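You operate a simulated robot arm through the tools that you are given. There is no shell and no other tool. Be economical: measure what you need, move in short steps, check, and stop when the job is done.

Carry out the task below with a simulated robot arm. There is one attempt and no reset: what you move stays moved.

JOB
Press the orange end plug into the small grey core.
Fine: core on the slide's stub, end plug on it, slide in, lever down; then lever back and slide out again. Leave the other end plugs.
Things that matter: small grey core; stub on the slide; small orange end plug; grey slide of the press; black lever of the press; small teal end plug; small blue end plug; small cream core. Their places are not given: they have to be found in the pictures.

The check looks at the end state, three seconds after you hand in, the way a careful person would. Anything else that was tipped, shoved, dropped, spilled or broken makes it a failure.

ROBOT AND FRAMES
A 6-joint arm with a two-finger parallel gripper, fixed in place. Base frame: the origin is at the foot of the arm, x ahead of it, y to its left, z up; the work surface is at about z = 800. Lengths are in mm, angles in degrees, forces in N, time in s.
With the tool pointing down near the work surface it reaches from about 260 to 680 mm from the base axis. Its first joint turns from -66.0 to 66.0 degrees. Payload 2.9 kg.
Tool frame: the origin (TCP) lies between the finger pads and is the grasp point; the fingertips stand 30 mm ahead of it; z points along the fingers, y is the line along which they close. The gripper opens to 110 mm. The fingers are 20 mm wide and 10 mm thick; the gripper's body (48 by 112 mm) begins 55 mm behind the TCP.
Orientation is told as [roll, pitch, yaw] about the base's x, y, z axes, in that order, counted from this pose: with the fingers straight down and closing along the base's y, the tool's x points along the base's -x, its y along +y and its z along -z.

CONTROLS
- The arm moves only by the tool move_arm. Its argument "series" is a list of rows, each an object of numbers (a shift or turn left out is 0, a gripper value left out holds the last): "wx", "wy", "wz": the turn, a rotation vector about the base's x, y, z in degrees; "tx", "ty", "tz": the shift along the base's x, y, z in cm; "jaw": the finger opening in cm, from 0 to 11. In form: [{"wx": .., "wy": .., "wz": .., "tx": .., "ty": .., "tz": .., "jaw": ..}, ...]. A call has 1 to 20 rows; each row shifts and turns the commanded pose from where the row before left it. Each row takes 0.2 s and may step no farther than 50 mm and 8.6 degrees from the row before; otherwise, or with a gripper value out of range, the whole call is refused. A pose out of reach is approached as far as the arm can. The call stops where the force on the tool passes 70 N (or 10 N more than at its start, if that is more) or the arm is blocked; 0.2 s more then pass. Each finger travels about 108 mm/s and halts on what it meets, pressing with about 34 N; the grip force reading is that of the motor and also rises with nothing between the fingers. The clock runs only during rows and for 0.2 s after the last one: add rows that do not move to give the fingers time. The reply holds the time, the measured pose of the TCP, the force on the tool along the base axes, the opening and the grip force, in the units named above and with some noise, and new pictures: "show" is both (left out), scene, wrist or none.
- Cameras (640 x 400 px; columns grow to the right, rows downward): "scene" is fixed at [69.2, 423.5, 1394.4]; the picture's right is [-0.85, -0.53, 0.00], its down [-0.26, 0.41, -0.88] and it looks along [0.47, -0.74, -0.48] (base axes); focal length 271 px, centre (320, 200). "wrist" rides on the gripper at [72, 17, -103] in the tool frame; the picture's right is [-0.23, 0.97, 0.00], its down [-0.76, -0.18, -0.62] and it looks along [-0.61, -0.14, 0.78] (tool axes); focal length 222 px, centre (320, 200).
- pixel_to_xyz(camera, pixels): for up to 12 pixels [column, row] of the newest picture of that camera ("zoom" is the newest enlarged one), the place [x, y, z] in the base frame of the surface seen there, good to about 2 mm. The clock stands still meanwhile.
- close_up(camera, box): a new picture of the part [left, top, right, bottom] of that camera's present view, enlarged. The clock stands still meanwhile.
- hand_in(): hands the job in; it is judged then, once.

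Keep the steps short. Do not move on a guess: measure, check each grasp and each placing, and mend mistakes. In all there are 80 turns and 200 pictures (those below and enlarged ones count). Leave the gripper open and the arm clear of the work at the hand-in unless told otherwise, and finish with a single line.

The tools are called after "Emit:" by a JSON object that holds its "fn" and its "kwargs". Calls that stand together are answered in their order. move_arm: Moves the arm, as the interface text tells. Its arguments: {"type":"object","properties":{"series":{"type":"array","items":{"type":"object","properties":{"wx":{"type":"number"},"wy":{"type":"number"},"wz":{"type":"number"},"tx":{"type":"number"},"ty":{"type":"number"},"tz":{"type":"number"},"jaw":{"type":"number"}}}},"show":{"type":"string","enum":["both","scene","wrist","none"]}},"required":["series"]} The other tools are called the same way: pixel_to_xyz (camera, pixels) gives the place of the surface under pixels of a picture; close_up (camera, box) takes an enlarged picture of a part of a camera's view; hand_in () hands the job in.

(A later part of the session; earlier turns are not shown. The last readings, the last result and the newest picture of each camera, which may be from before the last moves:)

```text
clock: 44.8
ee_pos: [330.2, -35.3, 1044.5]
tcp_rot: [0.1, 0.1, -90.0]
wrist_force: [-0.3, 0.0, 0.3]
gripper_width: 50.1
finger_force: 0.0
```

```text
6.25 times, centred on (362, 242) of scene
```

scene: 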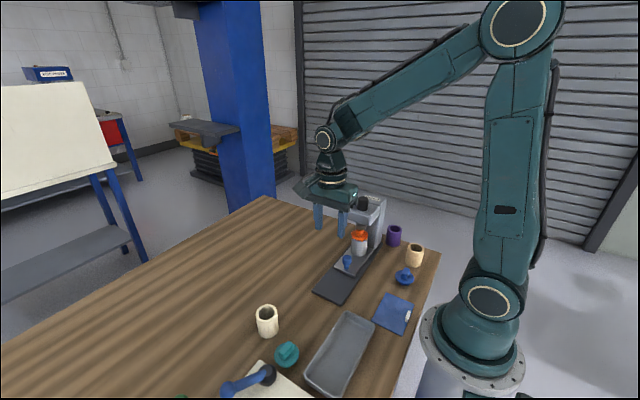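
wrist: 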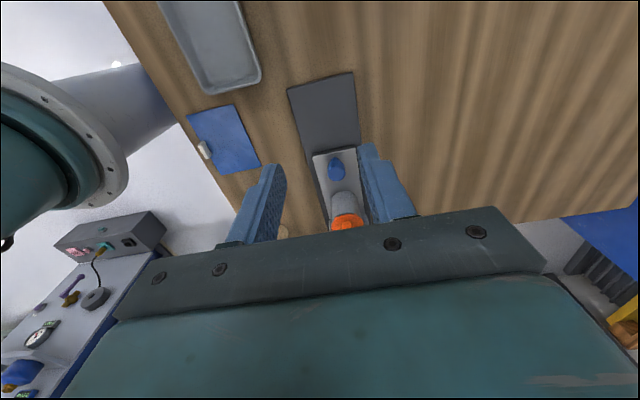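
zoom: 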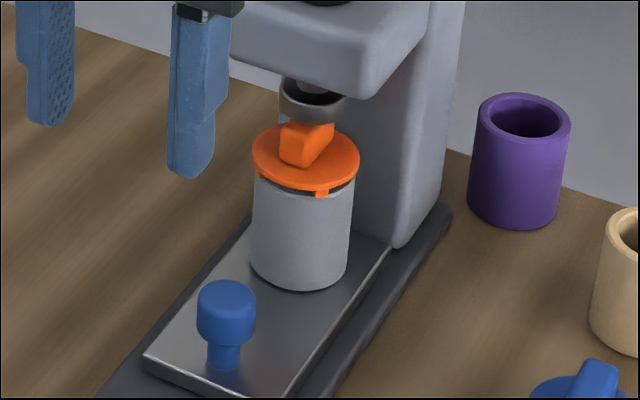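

The slide is in and the plug stands under the ram. Now for the lever: I close the jaw and move above and beside it, to see how it is built.

Emit:
{"fn": "move_arm", "kwargs": {"series": [{"tz": 3, "jaw": 0}, {"tz": 4}, {"tx": 2.2, "ty": -2, "tz": 1.5}, {"tx": 2.2, "ty": -2}, {"tx": 2.2, "ty": -2}, {"tx": 2, "ty": -2}, {}, {}]}}

Emit:
{"fn": "close_up", "kwargs": {"camera": "scene", "box": [316, 170, 396, 230]}}

```text
clock: 46.6
ee_pos: [417.9, -118.4, 1129.6]
tcp_rot: [-0.1, 0.0, -90.1]
wrist_force: [-0.9, 0.4, -0.6]
gripper_width: 0.1
finger_force: 33.6
```

scene: 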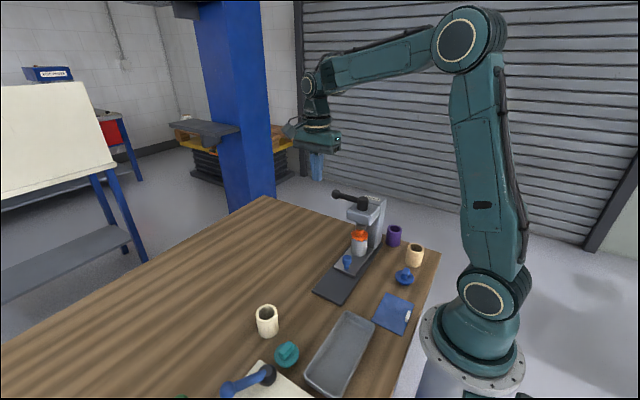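
wrist: 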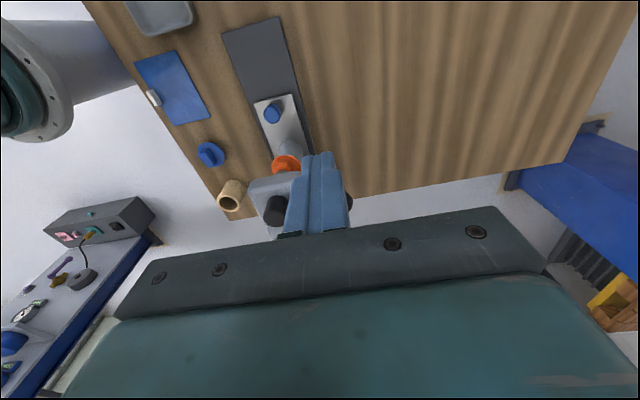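

```text
6.67 times, centred on (356, 200) of scene
```

zoom: 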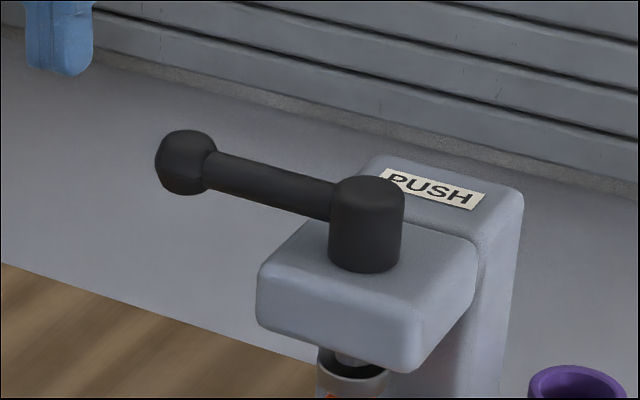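

I measure the ball, the arm and the hub.

Emit:
{"fn": "pixel_to_xyz", "kwargs": {"camera": "zoom", "pixels": [[185, 162], [185, 138], [185, 188], [160, 165], [210, 165], [250, 175], [300, 190], [365, 190], [365, 240], [340, 262], [395, 185], [370, 270]]}}

```text
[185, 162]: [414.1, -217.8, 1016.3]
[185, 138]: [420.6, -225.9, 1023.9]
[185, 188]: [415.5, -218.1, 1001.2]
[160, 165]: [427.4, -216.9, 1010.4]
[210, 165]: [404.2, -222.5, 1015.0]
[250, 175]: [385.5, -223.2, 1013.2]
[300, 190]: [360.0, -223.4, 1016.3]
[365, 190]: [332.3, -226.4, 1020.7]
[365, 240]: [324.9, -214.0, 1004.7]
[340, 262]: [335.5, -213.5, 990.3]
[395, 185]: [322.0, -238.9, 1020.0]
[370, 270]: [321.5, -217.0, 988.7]
```

The lever ball is at about (416,-229,1012) with its top at 1025, and the hub's axis is at (330,-228). I turn back to yaw 0, so I can push from above and later grip the ball across y, and go above the ball.

Emit:
{"fn": "move_arm", "kwargs": {"series": [{"wz": 7.5}, {"wz": 7.5}, {"wz": 7.5}, {"wz": 7.5}, {"wz": 7.5}, {"wz": 7.5}, {"wz": 7.5}, {"wz": 7.5}, {"wz": 7.5}, {"wz": 7.5}, {"wz": 7.5}, {"wz": 7.5}, {"ty": -3.7}, {"ty": -3.7}, {"ty": -3.7}, {}, {}]}}

Emit:
{"fn": "close_up", "kwargs": {"camera": "scene", "box": [300, 140, 396, 220]}}

```text
clock: 50.2
ee_pos: [415.2, -227.3, 1128.9]
tcp_rot: [0.0, 0.0, 0.0]
wrist_force: [-0.4, 0.2, -0.1]
gripper_width: 0.3
finger_force: 34.4
```

scene: 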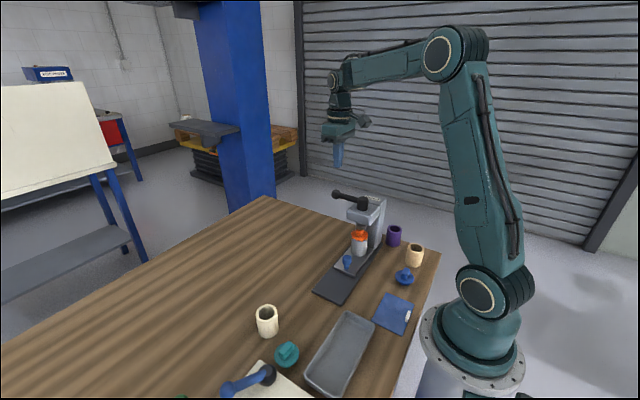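
wrist: 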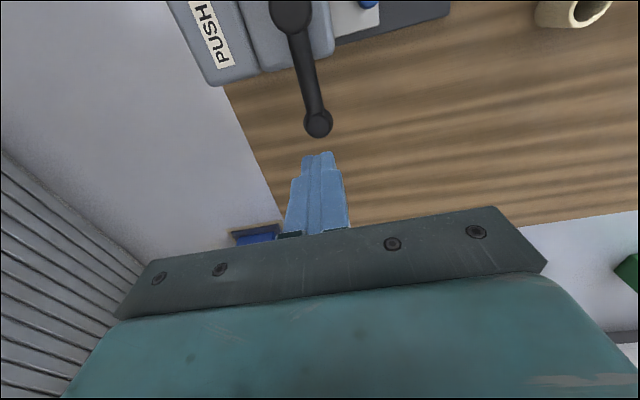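

```text
5.00 times, centred on (348, 180) of scene
```

zoom: 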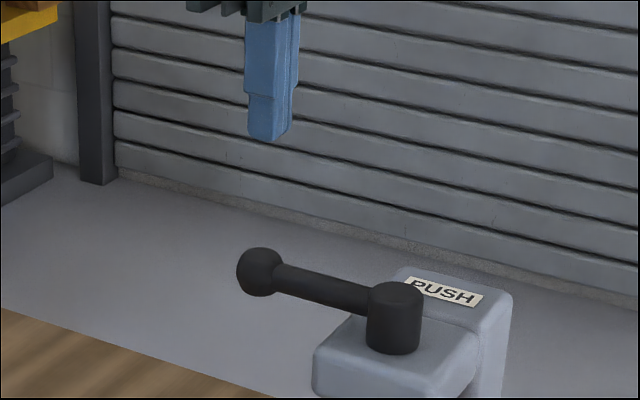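

I check the ball's place from this view before pressing.

Emit:
{"fn": "pixel_to_xyz", "kwargs": {"camera": "wrist", "pixels": [[319, 122], [318, 113], [308, 122], [329, 121], [318, 131], [302, 50], [292, 15]]}}

```text
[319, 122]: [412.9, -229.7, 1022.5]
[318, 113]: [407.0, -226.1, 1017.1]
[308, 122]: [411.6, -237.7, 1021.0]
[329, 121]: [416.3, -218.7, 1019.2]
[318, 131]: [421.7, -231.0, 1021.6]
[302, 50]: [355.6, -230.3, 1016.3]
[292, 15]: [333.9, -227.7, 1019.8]
```

The fingertips are right above the ball. I lower to just over it, then press in 3 mm steps.

Emit:
{"fn": "move_arm", "kwargs": {"series": [{"tz": -4}, {"tz": -3}, {"tz": -0.3}, {"tz": -0.3}, {"tz": -0.3}, {"tz": -0.3}, {}]}}

Emit:
{"fn": "close_up", "kwargs": {"camera": "scene", "box": [310, 160, 406, 250]}}

```text
clock: 51.8
ee_pos: [415.1, -228.6, 1053.0]
tcp_rot: [-0.3, -0.7, 0.1]
wrist_force: [-16.4, 14.9, 62.6]
gripper_width: 0.0
finger_force: 33.7
```

scene: 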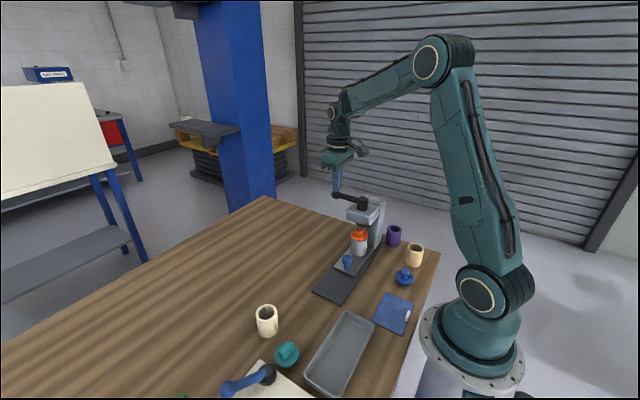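
wrist: 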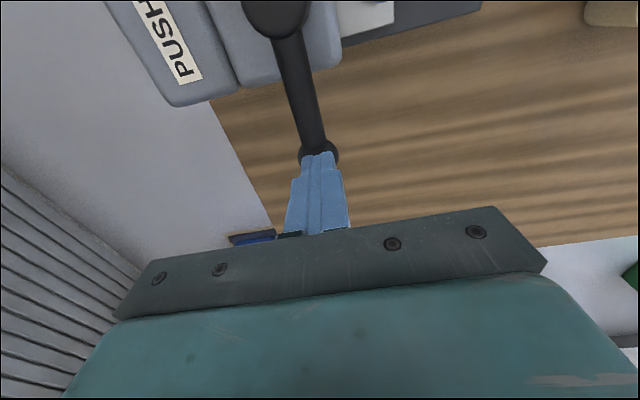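

```text
4.44 times, centred on (358, 205) of scene
```

zoom: 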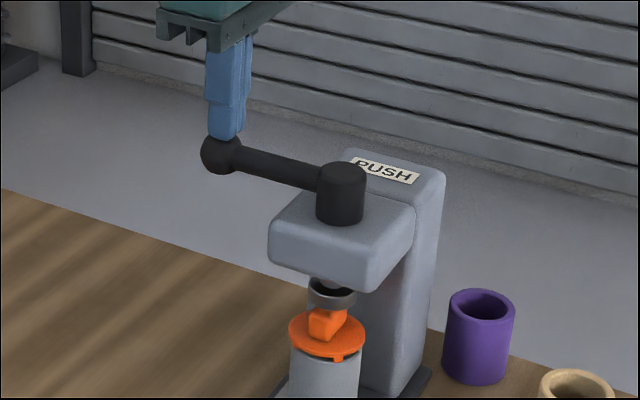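

With 63 N downward the ball did not move (tip at 1023), so the lever likely does not tilt down there. I back up, then grip the ball sideways to feel whether it swings about the vertical hub.

Emit:
{"fn": "move_arm", "kwargs": {"series": [{"tz": 1}, {"tz": 1, "jaw": 5}, {"tz": 0.5}, {}, {"tz": -2.2}, {"tz": -2.2}, {"tz": -1.5}, {}]}}

Emit:
{"fn": "close_up", "kwargs": {"camera": "scene", "box": [310, 160, 406, 250]}}

```text
clock: 53.6
ee_pos: [416.1, -227.2, 1015.3]
tcp_rot: [0.0, 0.0, 0.0]
wrist_force: [0.0, -0.3, 0.5]
gripper_width: 50.1
finger_force: 0.0
```

scene: 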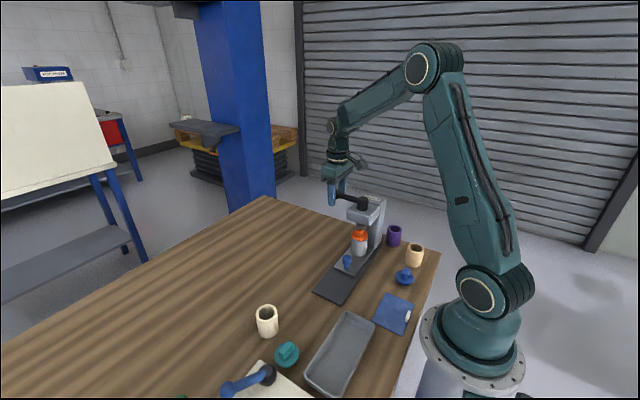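
wrist: 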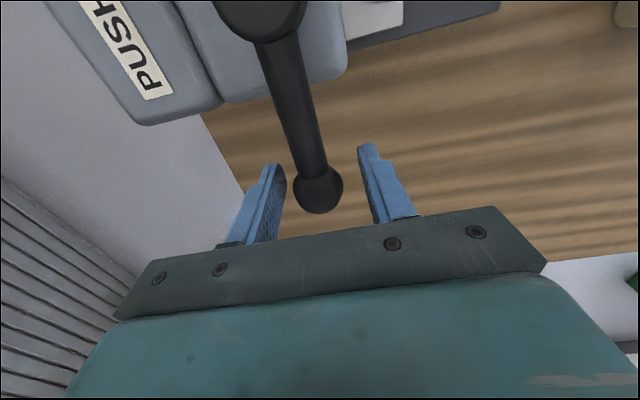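

```text
4.44 times, centred on (358, 205) of scene
```

zoom: 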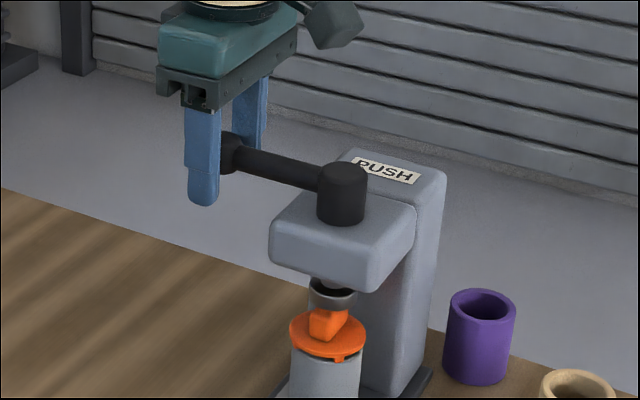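

The ball is between the fingers. I move gently in -y, so the +y finger touches the ball and pushes it a little.

Emit:
{"fn": "move_arm", "kwargs": {"series": [{"ty": -0.5}, {"ty": -0.4}, {"ty": -0.2}, {"ty": -0.2}, {"ty": -0.2}, {}], "show": "wrist"}}

```text
clock: 55.0
ee_pos: [415.2, -241.6, 1014.1]
tcp_rot: [0.1, 0.0, 0.1]
wrist_force: [2.8, 11.4, -2.7]
gripper_width: 55.7
finger_force: 6.3
```

wrist: 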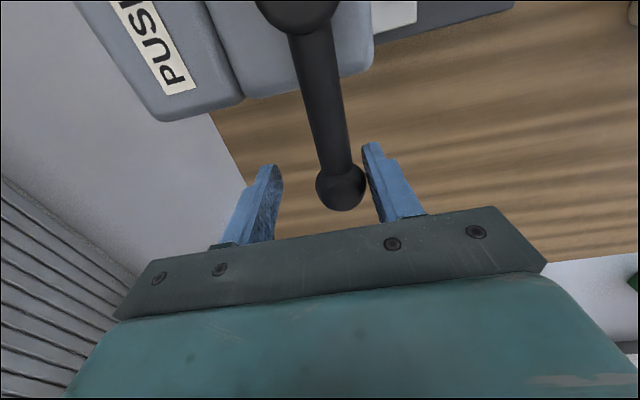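

In -y the ball resists, and the finger yields instead. I test the other way (+y) equally gently.

Emit:
{"fn": "move_arm", "kwargs": {"series": [{"ty": 0.8}, {"ty": 0.8}, {"ty": 0.6}, {"ty": 0.3}, {"ty": 0.3}, {"ty": 0.3}, {}], "show": "wrist"}}

```text
clock: 56.6
ee_pos: [416.5, -211.4, 1014.2]
tcp_rot: [0.0, 0.0, 0.0]
wrist_force: [-0.2, -0.3, -0.5]
gripper_width: 50.0
finger_force: 0.3
```

wrist: 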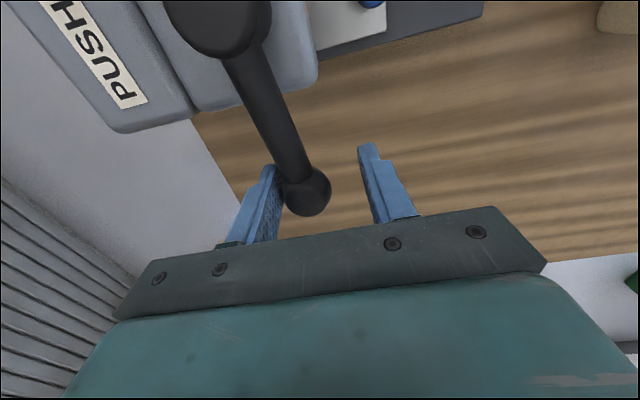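

No force, though the finger should already touch. I move 6 mm more in +y and measure the ball.

Emit:
{"fn": "move_arm", "kwargs": {"series": [{"ty": 0.2}, {"ty": 0.2}, {"ty": 0.2}, {}], "show": "wrist"}}

Emit:
{"fn": "pixel_to_xyz", "kwargs": {"camera": "wrist", "pixels": [[311, 190], [305, 180], [318, 185], [260, 90], [215, 20]]}}

```text
clock: 57.6
ee_pos: [415.6, -206.7, 1014.3]
tcp_rot: [0.0, 0.1, 0.1]
wrist_force: [0.0, -0.3, 0.0]
gripper_width: 50.3
finger_force: 0.7
```

wrist: 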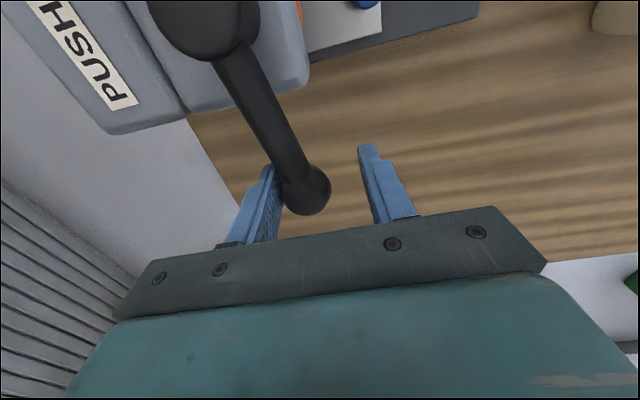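

```text
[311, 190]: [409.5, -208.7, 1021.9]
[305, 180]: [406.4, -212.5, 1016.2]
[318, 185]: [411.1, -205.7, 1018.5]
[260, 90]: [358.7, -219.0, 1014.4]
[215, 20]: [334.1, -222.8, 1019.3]
```

The ball has swung to about (411,-210). The lever turns freely towards +y about the vertical hub. I turn the gripper by +12° to match the lever, centre on the ball and close on it lightly.

Emit:
{"fn": "move_arm", "kwargs": {"series": [{"wz": 6, "tx": -0.1, "ty": -0.15}, {"wz": 6, "tx": -0.1, "ty": -0.15}, {"jaw": 3.5}, {}, {"jaw": 2}, {}, {}]}}

Emit:
{"fn": "close_up", "kwargs": {"camera": "scene", "box": [310, 160, 406, 250]}}

```text
clock: 59.2
ee_pos: [413.9, -210.1, 1012.8]
tcp_rot: [0.1, 0.0, 12.0]
wrist_force: [0.3, -0.7, 0.2]
gripper_width: 31.7
finger_force: 45.2
```

scene: 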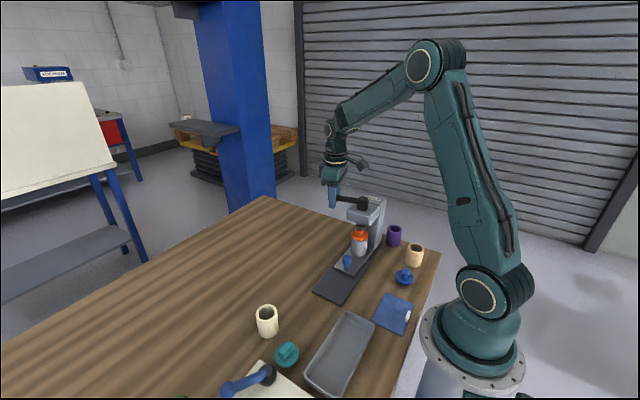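
wrist: 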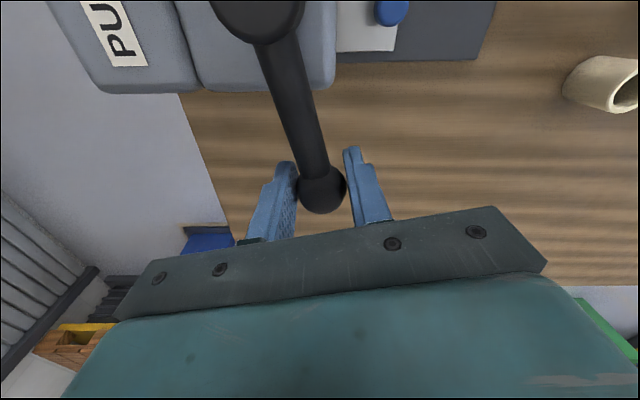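

```text
4.44 times, centred on (358, 205) of scene
```

zoom: 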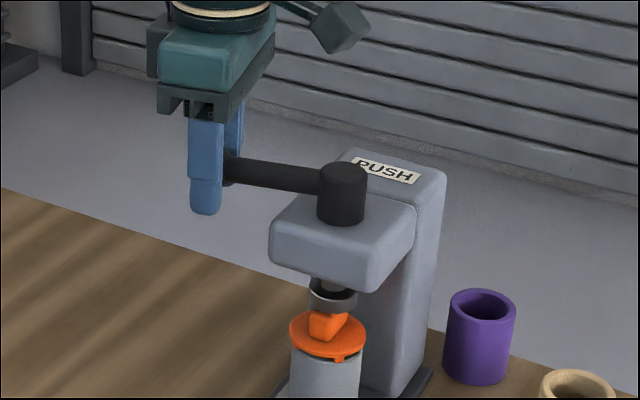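

The ball is gripped, with the reading exactly on the arc at 12°. I follow the arc about the hub to 30°, turning the gripper with it.

Emit:
{"fn": "move_arm", "kwargs": {"series": [{"wz": 6, "tx": -0.233, "ty": 0.87}, {"wz": 6, "tx": -0.322, "ty": 0.84}, {"wz": 6, "tx": -0.409, "ty": 0.802}, {}]}}

Emit:
{"fn": "close_up", "kwargs": {"camera": "scene", "box": [310, 160, 406, 250]}}

```text
clock: 60.2
ee_pos: [403.4, -184.7, 1013.6]
tcp_rot: [0.0, -0.1, 30.0]
wrist_force: [-7.1, -8.3, 2.3]
gripper_width: 31.7
finger_force: 45.4
```

scene: 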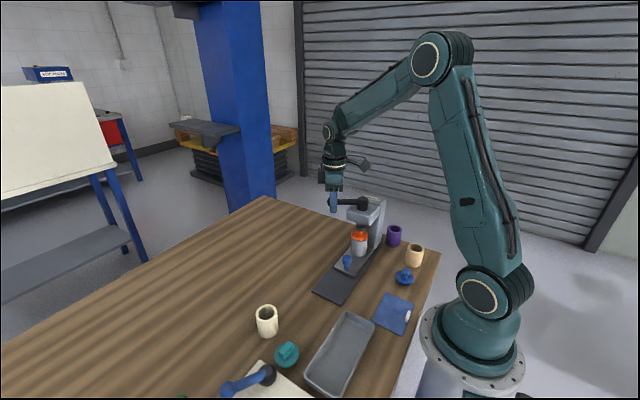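
wrist: 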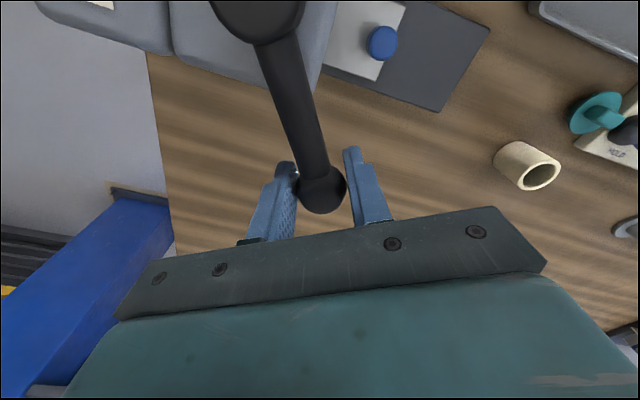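

```text
4.44 times, centred on (358, 205) of scene
```

zoom: 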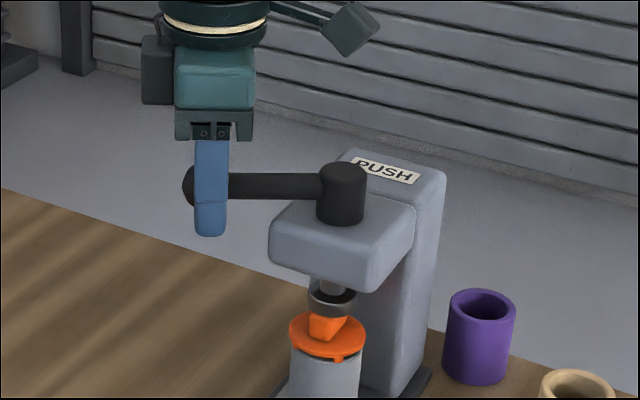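

The ram is coming down towards the tab. I continue the arc to 48°.

Emit:
{"fn": "move_arm", "kwargs": {"series": [{"wz": 6, "tx": -0.49, "ty": 0.755}, {"wz": 6, "tx": -0.567, "ty": 0.7}, {"wz": 6, "tx": -0.636, "ty": 0.636}, {}]}}

Emit:
{"fn": "close_up", "kwargs": {"camera": "scene", "box": [310, 160, 406, 250]}}

```text
clock: 61.2
ee_pos: [387.1, -163.8, 1014.3]
tcp_rot: [0.1, 0.0, 47.8]
wrist_force: [-18.5, -20.9, 3.0]
gripper_width: 31.6
finger_force: 45.4
```

scene: 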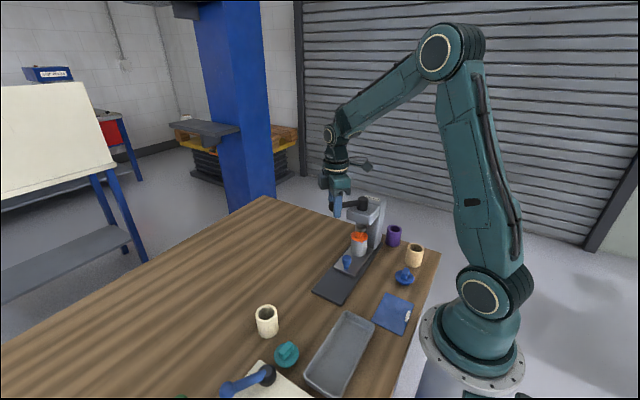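
wrist: 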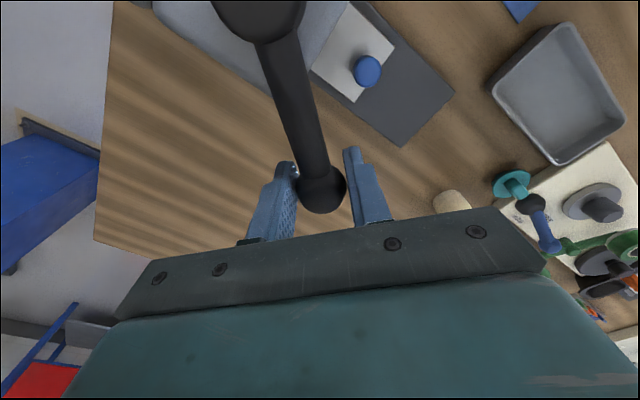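

```text
4.44 times, centred on (358, 205) of scene
```

zoom: 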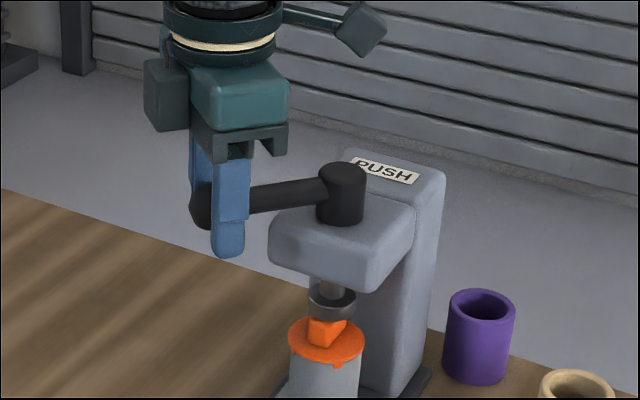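

The plug is being pressed. The force is mostly radial, so I reduce the radius by about 1 mm and continue to 66°.

Emit:
{"fn": "move_arm", "kwargs": {"series": [{"tx": -0.08, "ty": -0.08}, {"wz": 6, "tx": -0.7, "ty": 0.567}, {"wz": 6, "tx": -0.755, "ty": 0.49}, {"wz": 6, "tx": -0.802, "ty": 0.409}, {}]}}

Emit:
{"fn": "close_up", "kwargs": {"camera": "scene", "box": [310, 160, 406, 250]}}

```text
clock: 62.4
ee_pos: [366.0, -149.4, 1013.2]
tcp_rot: [-0.3, 0.0, 66.2]
wrist_force: [-1.5, -15.2, 8.6]
gripper_width: 31.8
finger_force: 44.9
```

scene: 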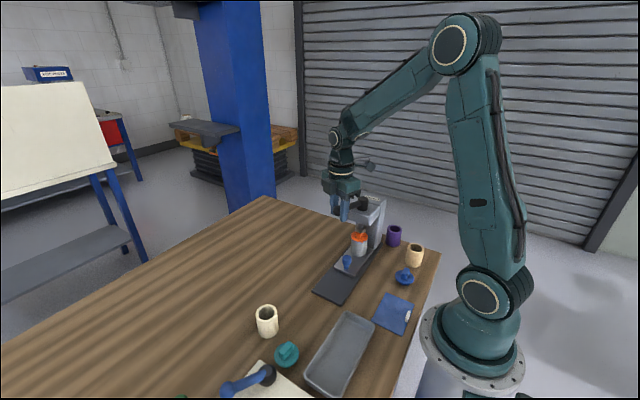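
wrist: 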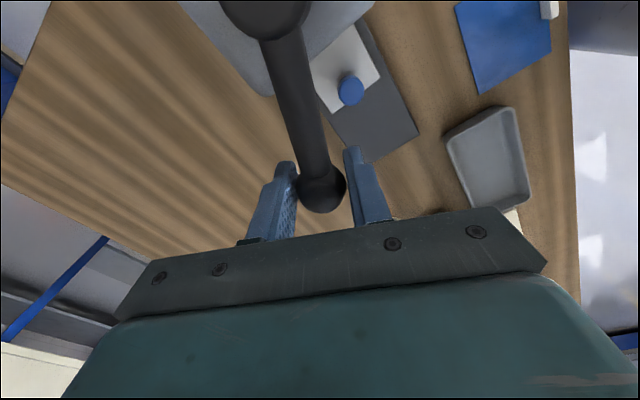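

```text
4.44 times, centred on (358, 205) of scene
```

zoom: 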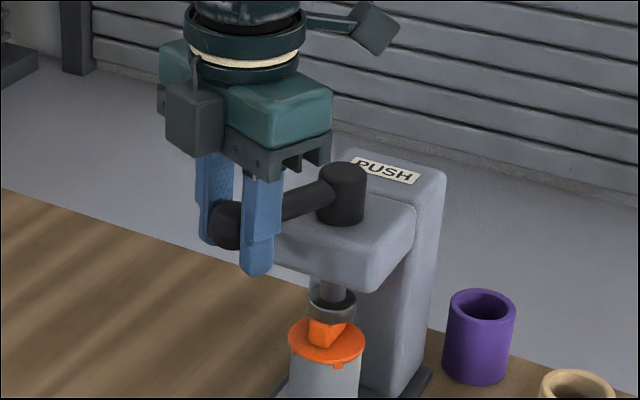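

I look closely at the plug.

Emit:
{"fn": "close_up", "kwargs": {"camera": "scene", "box": [340, 220, 380, 250]}}

```text
13.33 times, centred on (360, 235) of scene
```

zoom: 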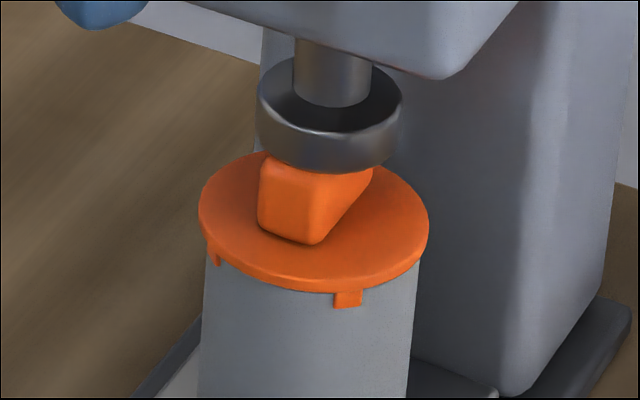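

The lugs now run down outside the core and the disc is nearly on the rim. I go on to 78°, with a little less radius.

Emit:
{"fn": "move_arm", "kwargs": {"series": [{"wz": 6, "tx": -0.84, "ty": 0.25}, {"wz": 6, "tx": -0.87, "ty": 0.2}, {}]}}

Emit:
{"fn": "close_up", "kwargs": {"camera": "scene", "box": [340, 220, 380, 250]}}

```text
clock: 63.2
ee_pos: [352.1, -145.3, 1013.9]
tcp_rot: [-0.9, -0.1, 78.4]
wrist_force: [37.4, -8.7, -9.9]
gripper_width: 31.7
finger_force: 45.2
```

scene: 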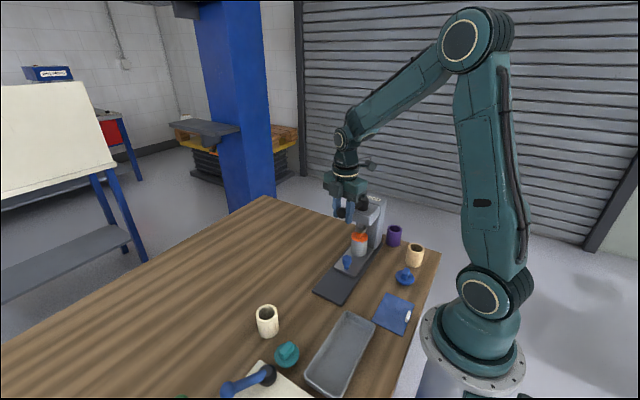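
wrist: 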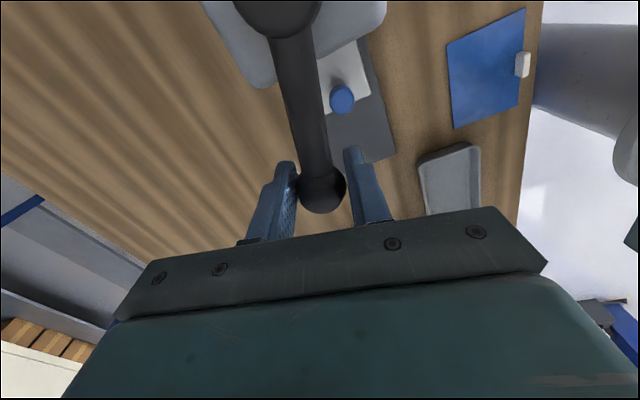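

```text
13.33 times, centred on (360, 235) of scene
```

zoom: 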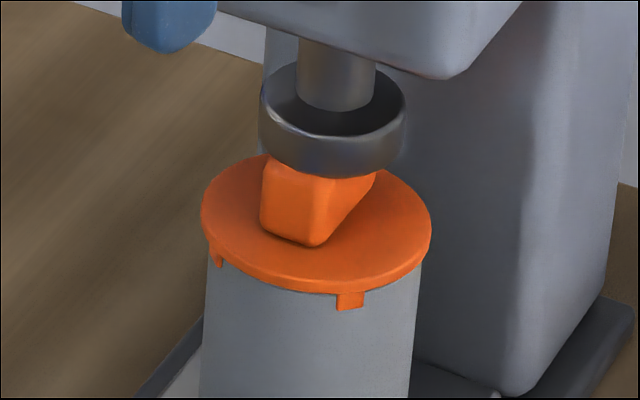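

The tangential force is rising (37 N), and the press is near its end. I go on in 3° steps, watching the force.

Emit:
{"fn": "move_arm", "kwargs": {"series": [{"wz": 3, "tx": -0.44, "ty": 0.08}, {"wz": 3, "tx": -0.445, "ty": 0.05}, {}]}}

Emit:
{"fn": "close_up", "kwargs": {"camera": "scene", "box": [340, 220, 380, 250]}}

```text
clock: 63.7
ee_pos: [355.5, -147.6, 1013.5]
tcp_rot: [-2.3, 0.4, 82.3]
wrist_force: [29.6, -7.2, -21.3]
gripper_width: 31.3
finger_force: 45.3
stopped in row 2: the force on the tool passed its limit (the readings are from after the stop); the commanded pose is now the measured one
```

scene: 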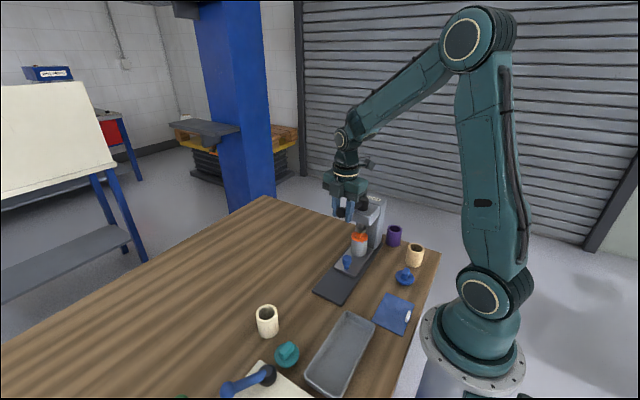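
wrist: 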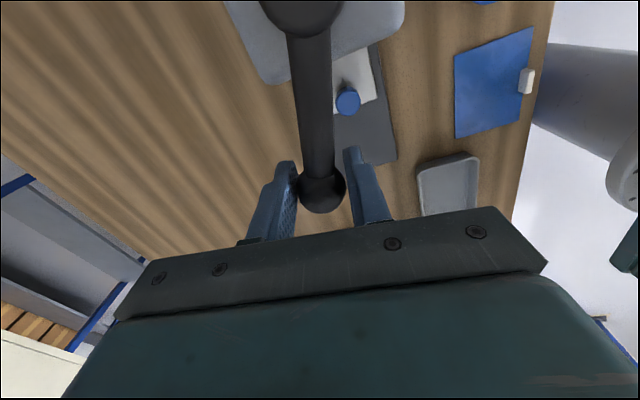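

```text
13.33 times, centred on (360, 235) of scene
```

zoom: 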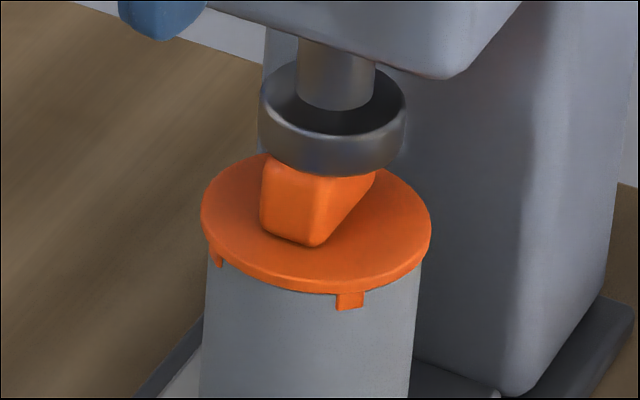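

The lever is blocked at about 73° with more than 70 N. I measure the disc height to verify the press depth.

Emit:
{"fn": "pixel_to_xyz", "kwargs": {"camera": "zoom", "pixels": [[230, 225], [310, 265], [400, 240], [415, 200], [215, 215], [310, 280], [260, 262], [380, 280], [350, 300], [300, 300], [250, 290], [330, 110]]}}

```text
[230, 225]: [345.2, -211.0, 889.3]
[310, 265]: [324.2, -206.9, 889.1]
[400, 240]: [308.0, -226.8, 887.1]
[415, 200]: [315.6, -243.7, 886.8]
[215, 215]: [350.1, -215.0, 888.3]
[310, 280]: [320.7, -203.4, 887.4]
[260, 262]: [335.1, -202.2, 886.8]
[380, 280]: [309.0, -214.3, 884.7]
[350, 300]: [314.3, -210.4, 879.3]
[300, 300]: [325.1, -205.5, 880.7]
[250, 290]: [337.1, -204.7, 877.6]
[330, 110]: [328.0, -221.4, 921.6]
```

The disc is flush on the rim (top 888, rim 883, no gap). To be sure I push once more along the tangent and see whether the lever yields.

Emit:
{"fn": "move_arm", "kwargs": {"series": [{"tx": -0.2, "ty": 0.06}, {"tx": -0.2, "ty": 0.06}, {}]}}

Emit:
{"fn": "close_up", "kwargs": {"camera": "scene", "box": [344, 230, 374, 250]}}

```text
clock: 64.5
ee_pos: [351.4, -145.6, 1015.0]
tcp_rot: [-2.6, 0.5, 82.2]
wrist_force: [46.1, -0.8, -20.7]
gripper_width: 31.4
finger_force: 44.9
```

scene: 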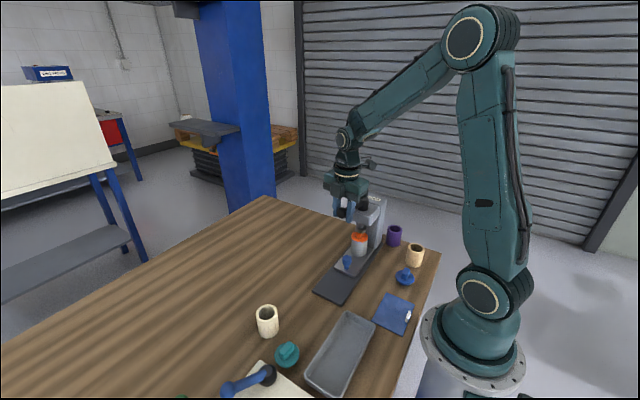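
wrist: 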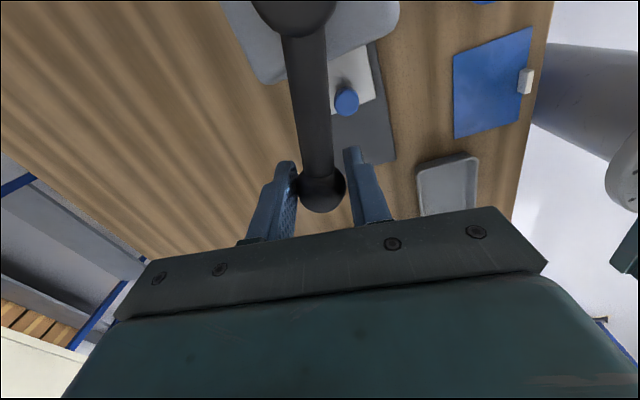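

```text
16.00 times, centred on (359, 240) of scene
```

zoom: 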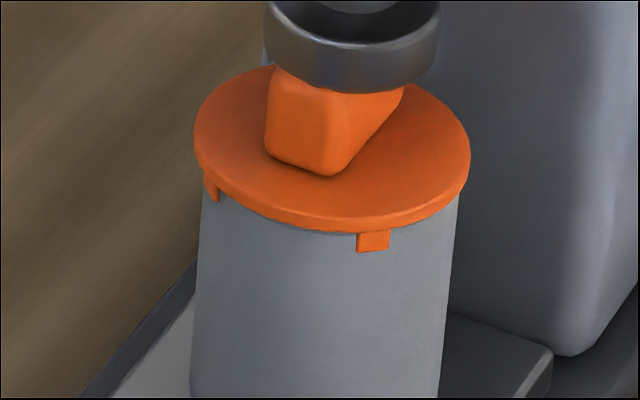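

The plug is fully seated all round, with the lever at 75°. Now I bring the lever back along the arc, first half, also taking out the small tilt.

Emit:
{"fn": "move_arm", "kwargs": {"series": [{"wz": -6, "wx": 0.32, "wy": 2.28, "tx": 0.907, "ty": -0.197}, {"wz": -6.6, "tx": 0.816, "ty": -0.363}, {"wz": -6.6, "tx": 0.773, "ty": -0.446}, {"wz": -6.6, "tx": 0.722, "ty": -0.525}, {"wz": -6.6, "tx": 0.664, "ty": -0.597}, {"wz": -6.6, "tx": 0.597, "ty": -0.664}, {}]}}

Emit:
{"fn": "close_up", "kwargs": {"camera": "scene", "box": [310, 160, 406, 250]}}

```text
clock: 66.1
ee_pos: [392.8, -171.9, 1014.8]
tcp_rot: [0.5, 0.2, 43.3]
wrist_force: [21.0, 21.4, 16.4]
gripper_width: 31.2
finger_force: 45.1
```

scene: 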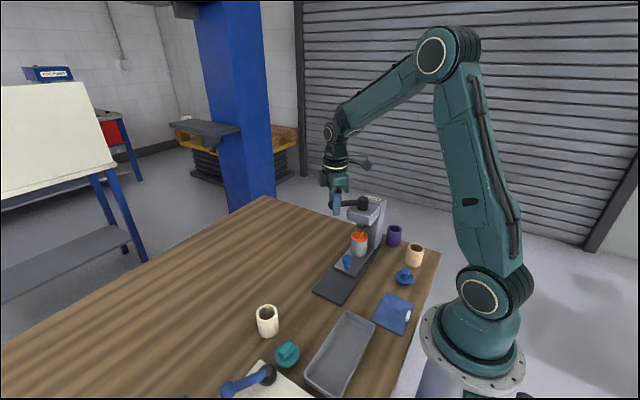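
wrist: 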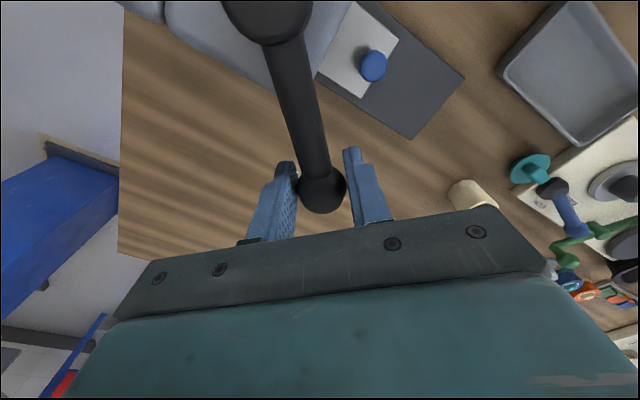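

```text
4.44 times, centred on (358, 205) of scene
```

zoom: 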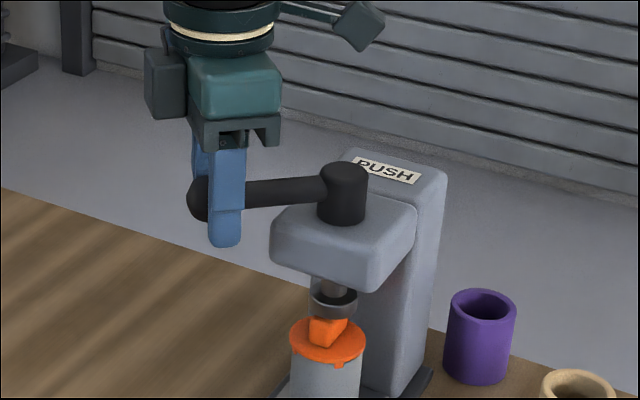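

The ram is rising and the plug stays. I add 1.4 mm of radius and finish the way back.

Emit:
{"fn": "move_arm", "kwargs": {"series": [{"tx": 0.1, "ty": 0.1, "tz": 0.05}, {"wz": -6.6, "tx": 0.525, "ty": -0.722}, {"wz": -6.6, "tx": 0.446, "ty": -0.773}, {"wz": -6.6, "tx": 0.363, "ty": -0.816}, {"wz": -6.6, "tx": 0.276, "ty": -0.849}, {"wz": -6.6, "tx": 0.186, "ty": -0.874}, {"wz": -6.6, "tx": 0.093, "ty": -0.888}, {}]}}

Emit:
{"fn": "close_up", "kwargs": {"camera": "scene", "box": [310, 160, 406, 250]}}

```text
clock: 67.9
ee_pos: [414.4, -222.1, 1015.7]
tcp_rot: [0.4, 0.1, 3.5]
wrist_force: [27.0, 6.1, 2.0]
gripper_width: 31.4
finger_force: 45.2
```

scene: 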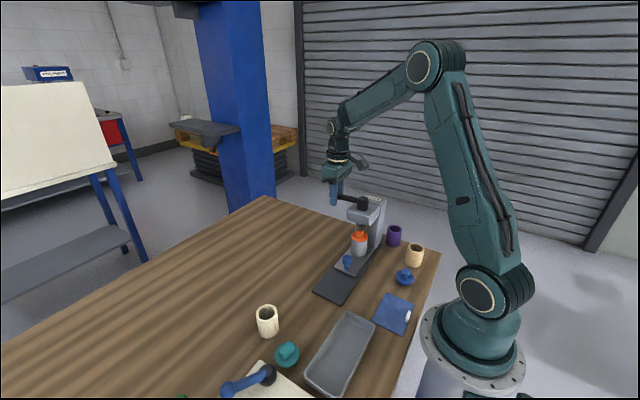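
wrist: 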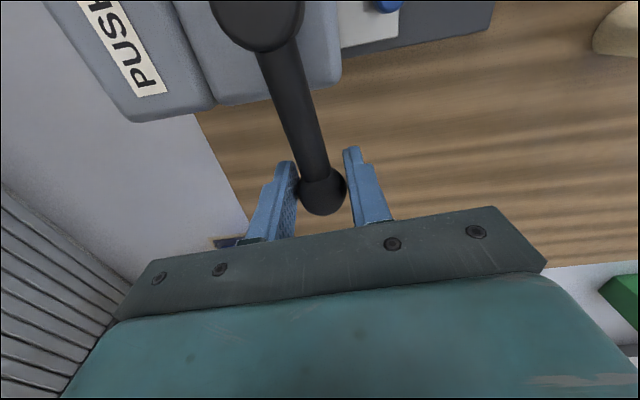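

```text
4.44 times, centred on (358, 205) of scene
```

zoom: 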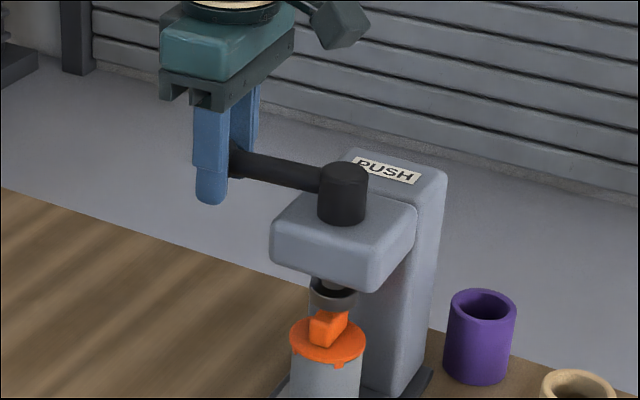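

The lever is at about 4°. I push the last few millimetres to its stop.

Emit:
{"fn": "move_arm", "kwargs": {"series": [{"tx": 0.15, "ty": -0.3, "wz": -2}, {"ty": -0.3, "wz": -1.5}, {"ty": -0.15}, {}], "show": "none"}}

```text
clock: 68.9
ee_pos: [414.0, -230.2, 1014.8]
tcp_rot: [0.5, 0.4, -0.1]
wrist_force: [21.2, 3.5, 1.6]
gripper_width: 31.4
finger_force: 45.3
```

The y reading is -230, near where the ball began. One more small push to feel the stop.

Emit:
{"fn": "move_arm", "kwargs": {"series": [{"ty": -0.15}, {"ty": -0.1}, {}]}}

```text
clock: 69.7
ee_pos: [413.0, -230.3, 1015.3]
tcp_rot: [0.7, 0.5, 0.1]
wrist_force: [14.6, 13.7, 2.4]
gripper_width: 31.6
finger_force: 44.7
```

scene: 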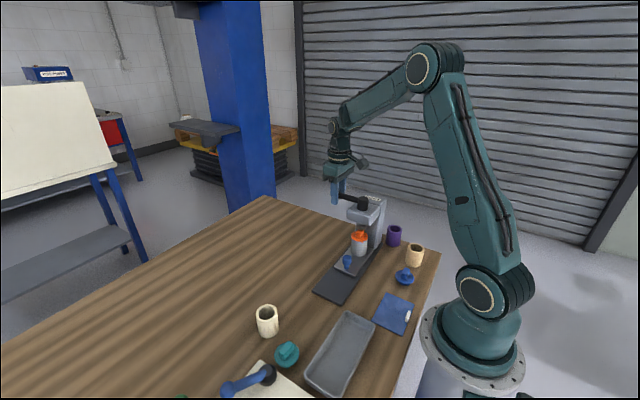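
wrist: 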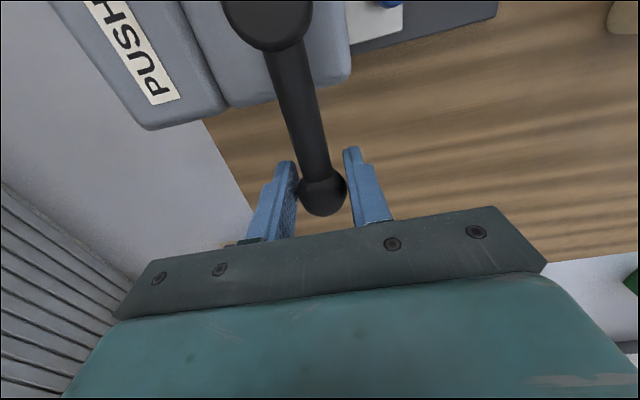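

The lever is back at its stop. I relax, open and rise straight up, then check.

Emit:
{"fn": "move_arm", "kwargs": {"series": [{"ty": 0.15, "tx": 0.07}, {"jaw": 5.5}, {}, {}, {"tz": 2}, {"tz": 4}, {"tz": 4}, {"tz": 1, "wx": -0.6, "wy": -0.4}, {"ty": 4}, {"ty": 4}, {"ty": 4}, {}]}}

Emit:
{"fn": "close_up", "kwargs": {"camera": "scene", "box": [316, 170, 412, 260]}}

```text
clock: 72.3
ee_pos: [411.9, -110.2, 1125.8]
tcp_rot: [0.0, 0.0, 0.0]
wrist_force: [-0.6, -1.1, -0.2]
gripper_width: 55.1
finger_force: 0.2
```

scene: 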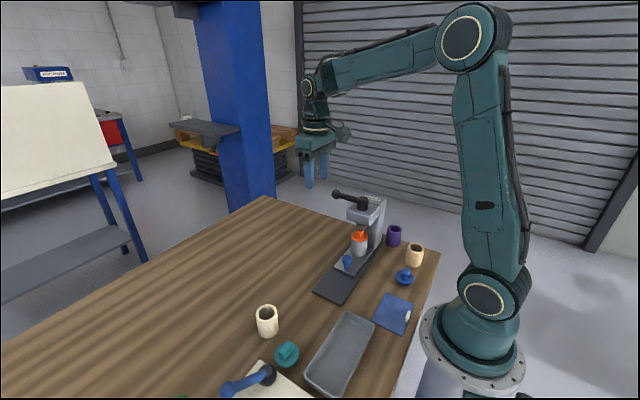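
wrist: 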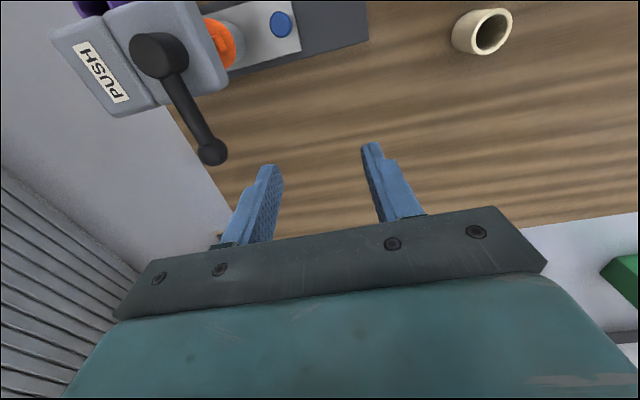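

```text
4.44 times, centred on (364, 215) of scene
```

zoom: 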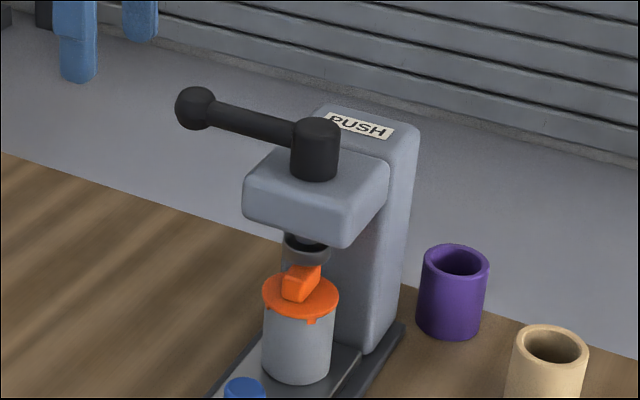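

The lever is back as at the start, the ram is up, and the plug is seated. Next I turn to yaw -90 and come down in front of the knob.

Emit:
{"fn": "move_arm", "kwargs": {"series": [{"wz": -7.5, "ty": 0.3, "jaw": 5}, {"wz": -7.5, "tx": -0.7, "ty": 0.3}, {"wz": -7.5, "tx": -0.7, "ty": 0.3}, {"wz": -7.5, "tx": -0.7, "ty": 0.3}, {"wz": -7.5, "tx": -0.8, "ty": 0.3}, {"wz": -7.5, "tx": -0.8, "ty": 0.3}, {"wz": -7.5, "tx": -0.8, "ty": 0.3}, {"wz": -7.5, "tx": -0.8, "ty": 0.3}, {"wz": -7.5, "tx": -0.8, "ty": 0.3}, {"wz": -7.5, "tx": -0.7, "ty": 0.3, "tz": -2}, {"wz": -7.5, "tx": -0.7, "ty": 0.3, "tz": -3}, {"wz": -7.5, "tx": -0.6, "ty": 0.2, "tz": -4}, {"tz": -4}, {"tz": -4}, {"tz": -3.5}, {}, {}]}}

Emit:
{"fn": "close_up", "kwargs": {"camera": "scene", "box": [330, 210, 394, 274]}}

```text
clock: 75.9
ee_pos: [332.8, -74.9, 919.8]
tcp_rot: [0.0, -0.1, -90.0]
wrist_force: [0.4, -0.2, -0.1]
gripper_width: 50.4
finger_force: 0.0
```

scene: 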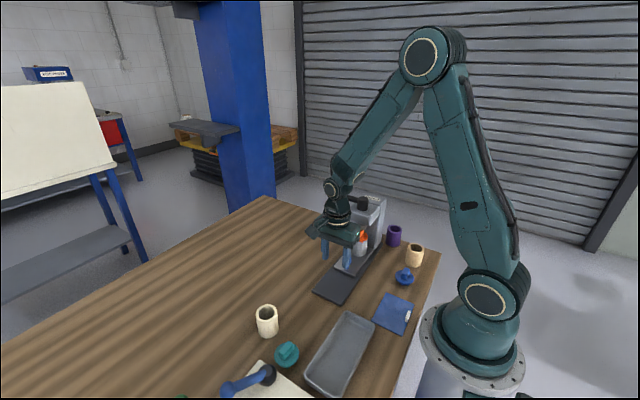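
wrist: 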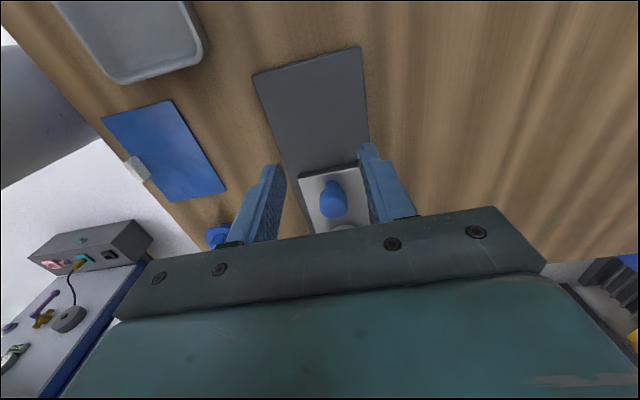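

```text
6.25 times, centred on (362, 242) of scene
```

zoom: 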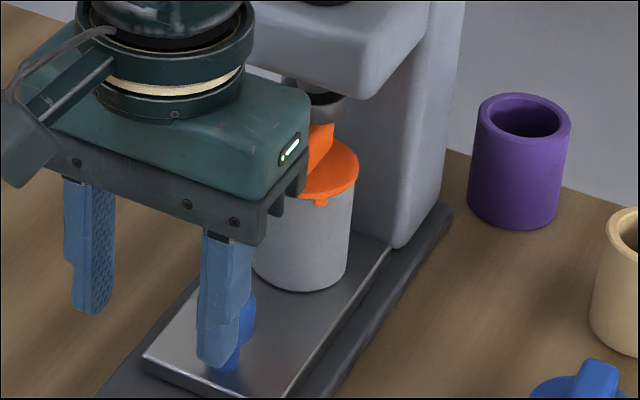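

I move over the knob at y -145, then down to z 866, and close.

Emit:
{"fn": "move_arm", "kwargs": {"series": [{"tx": -0.15, "ty": -3.5}, {"tx": -0.15, "ty": -3.5}, {}, {"tz": -2.5}, {"tz": -2.8}, {}, {"jaw": 3.5}, {}, {"jaw": 1.5}, {}, {}]}}

Emit:
{"fn": "close_up", "kwargs": {"camera": "scene", "box": [320, 200, 400, 280]}}

```text
clock: 78.3
ee_pos: [330.4, -144.4, 865.5]
tcp_rot: [0.2, 0.0, -90.1]
wrist_force: [13.8, 0.6, -10.3]
gripper_width: 27.2
finger_force: 45.3
```

scene: 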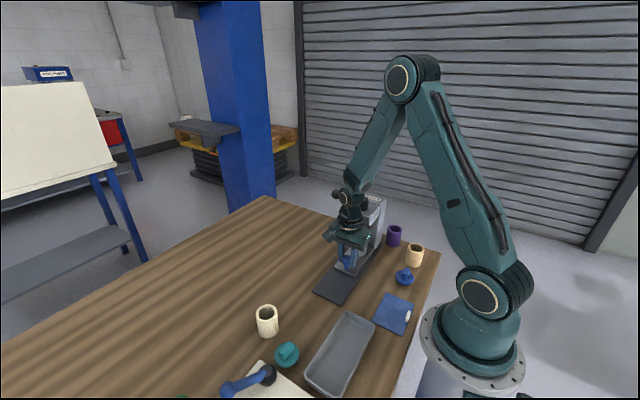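
wrist: 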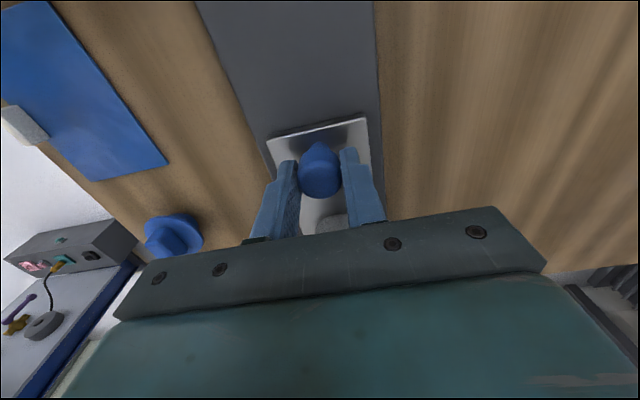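

```text
5.00 times, centred on (360, 240) of scene
```

zoom: 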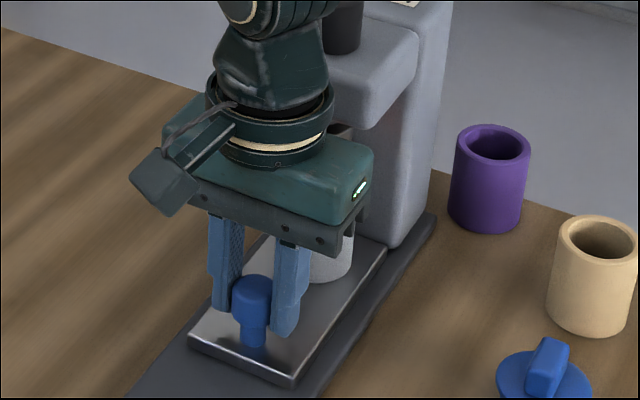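

The knob is gripped and the ram is clear of the tab. I pull the slide out (+y) gently.

Emit:
{"fn": "move_arm", "kwargs": {"series": [{"tx": 0.05, "ty": 0.2}, {"ty": 0.4}, {"ty": 0.5}, {"ty": 0.5}, {"ty": 0.5}, {"ty": 0.5}, {"ty": 0.5}, {"ty": 0.5}, {"ty": 0.5}, {"ty": 0.5}, {"ty": 0.4}, {}], "show": "scene"}}

```text
clock: 80.9
ee_pos: [330.5, -94.2, 867.1]
tcp_rot: [0.0, -0.1, -90.0]
wrist_force: [4.9, 0.4, -14.9]
gripper_width: 27.2
finger_force: 45.2
```

scene: 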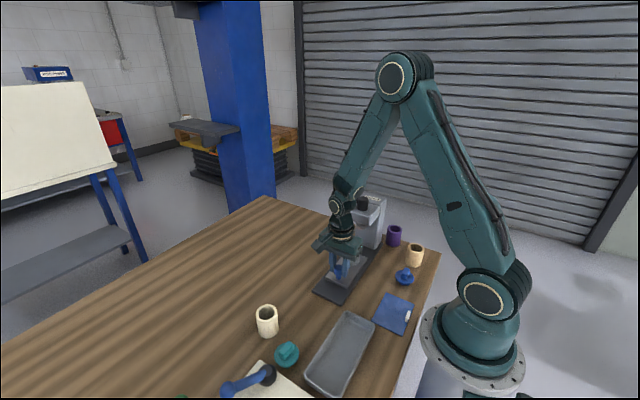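

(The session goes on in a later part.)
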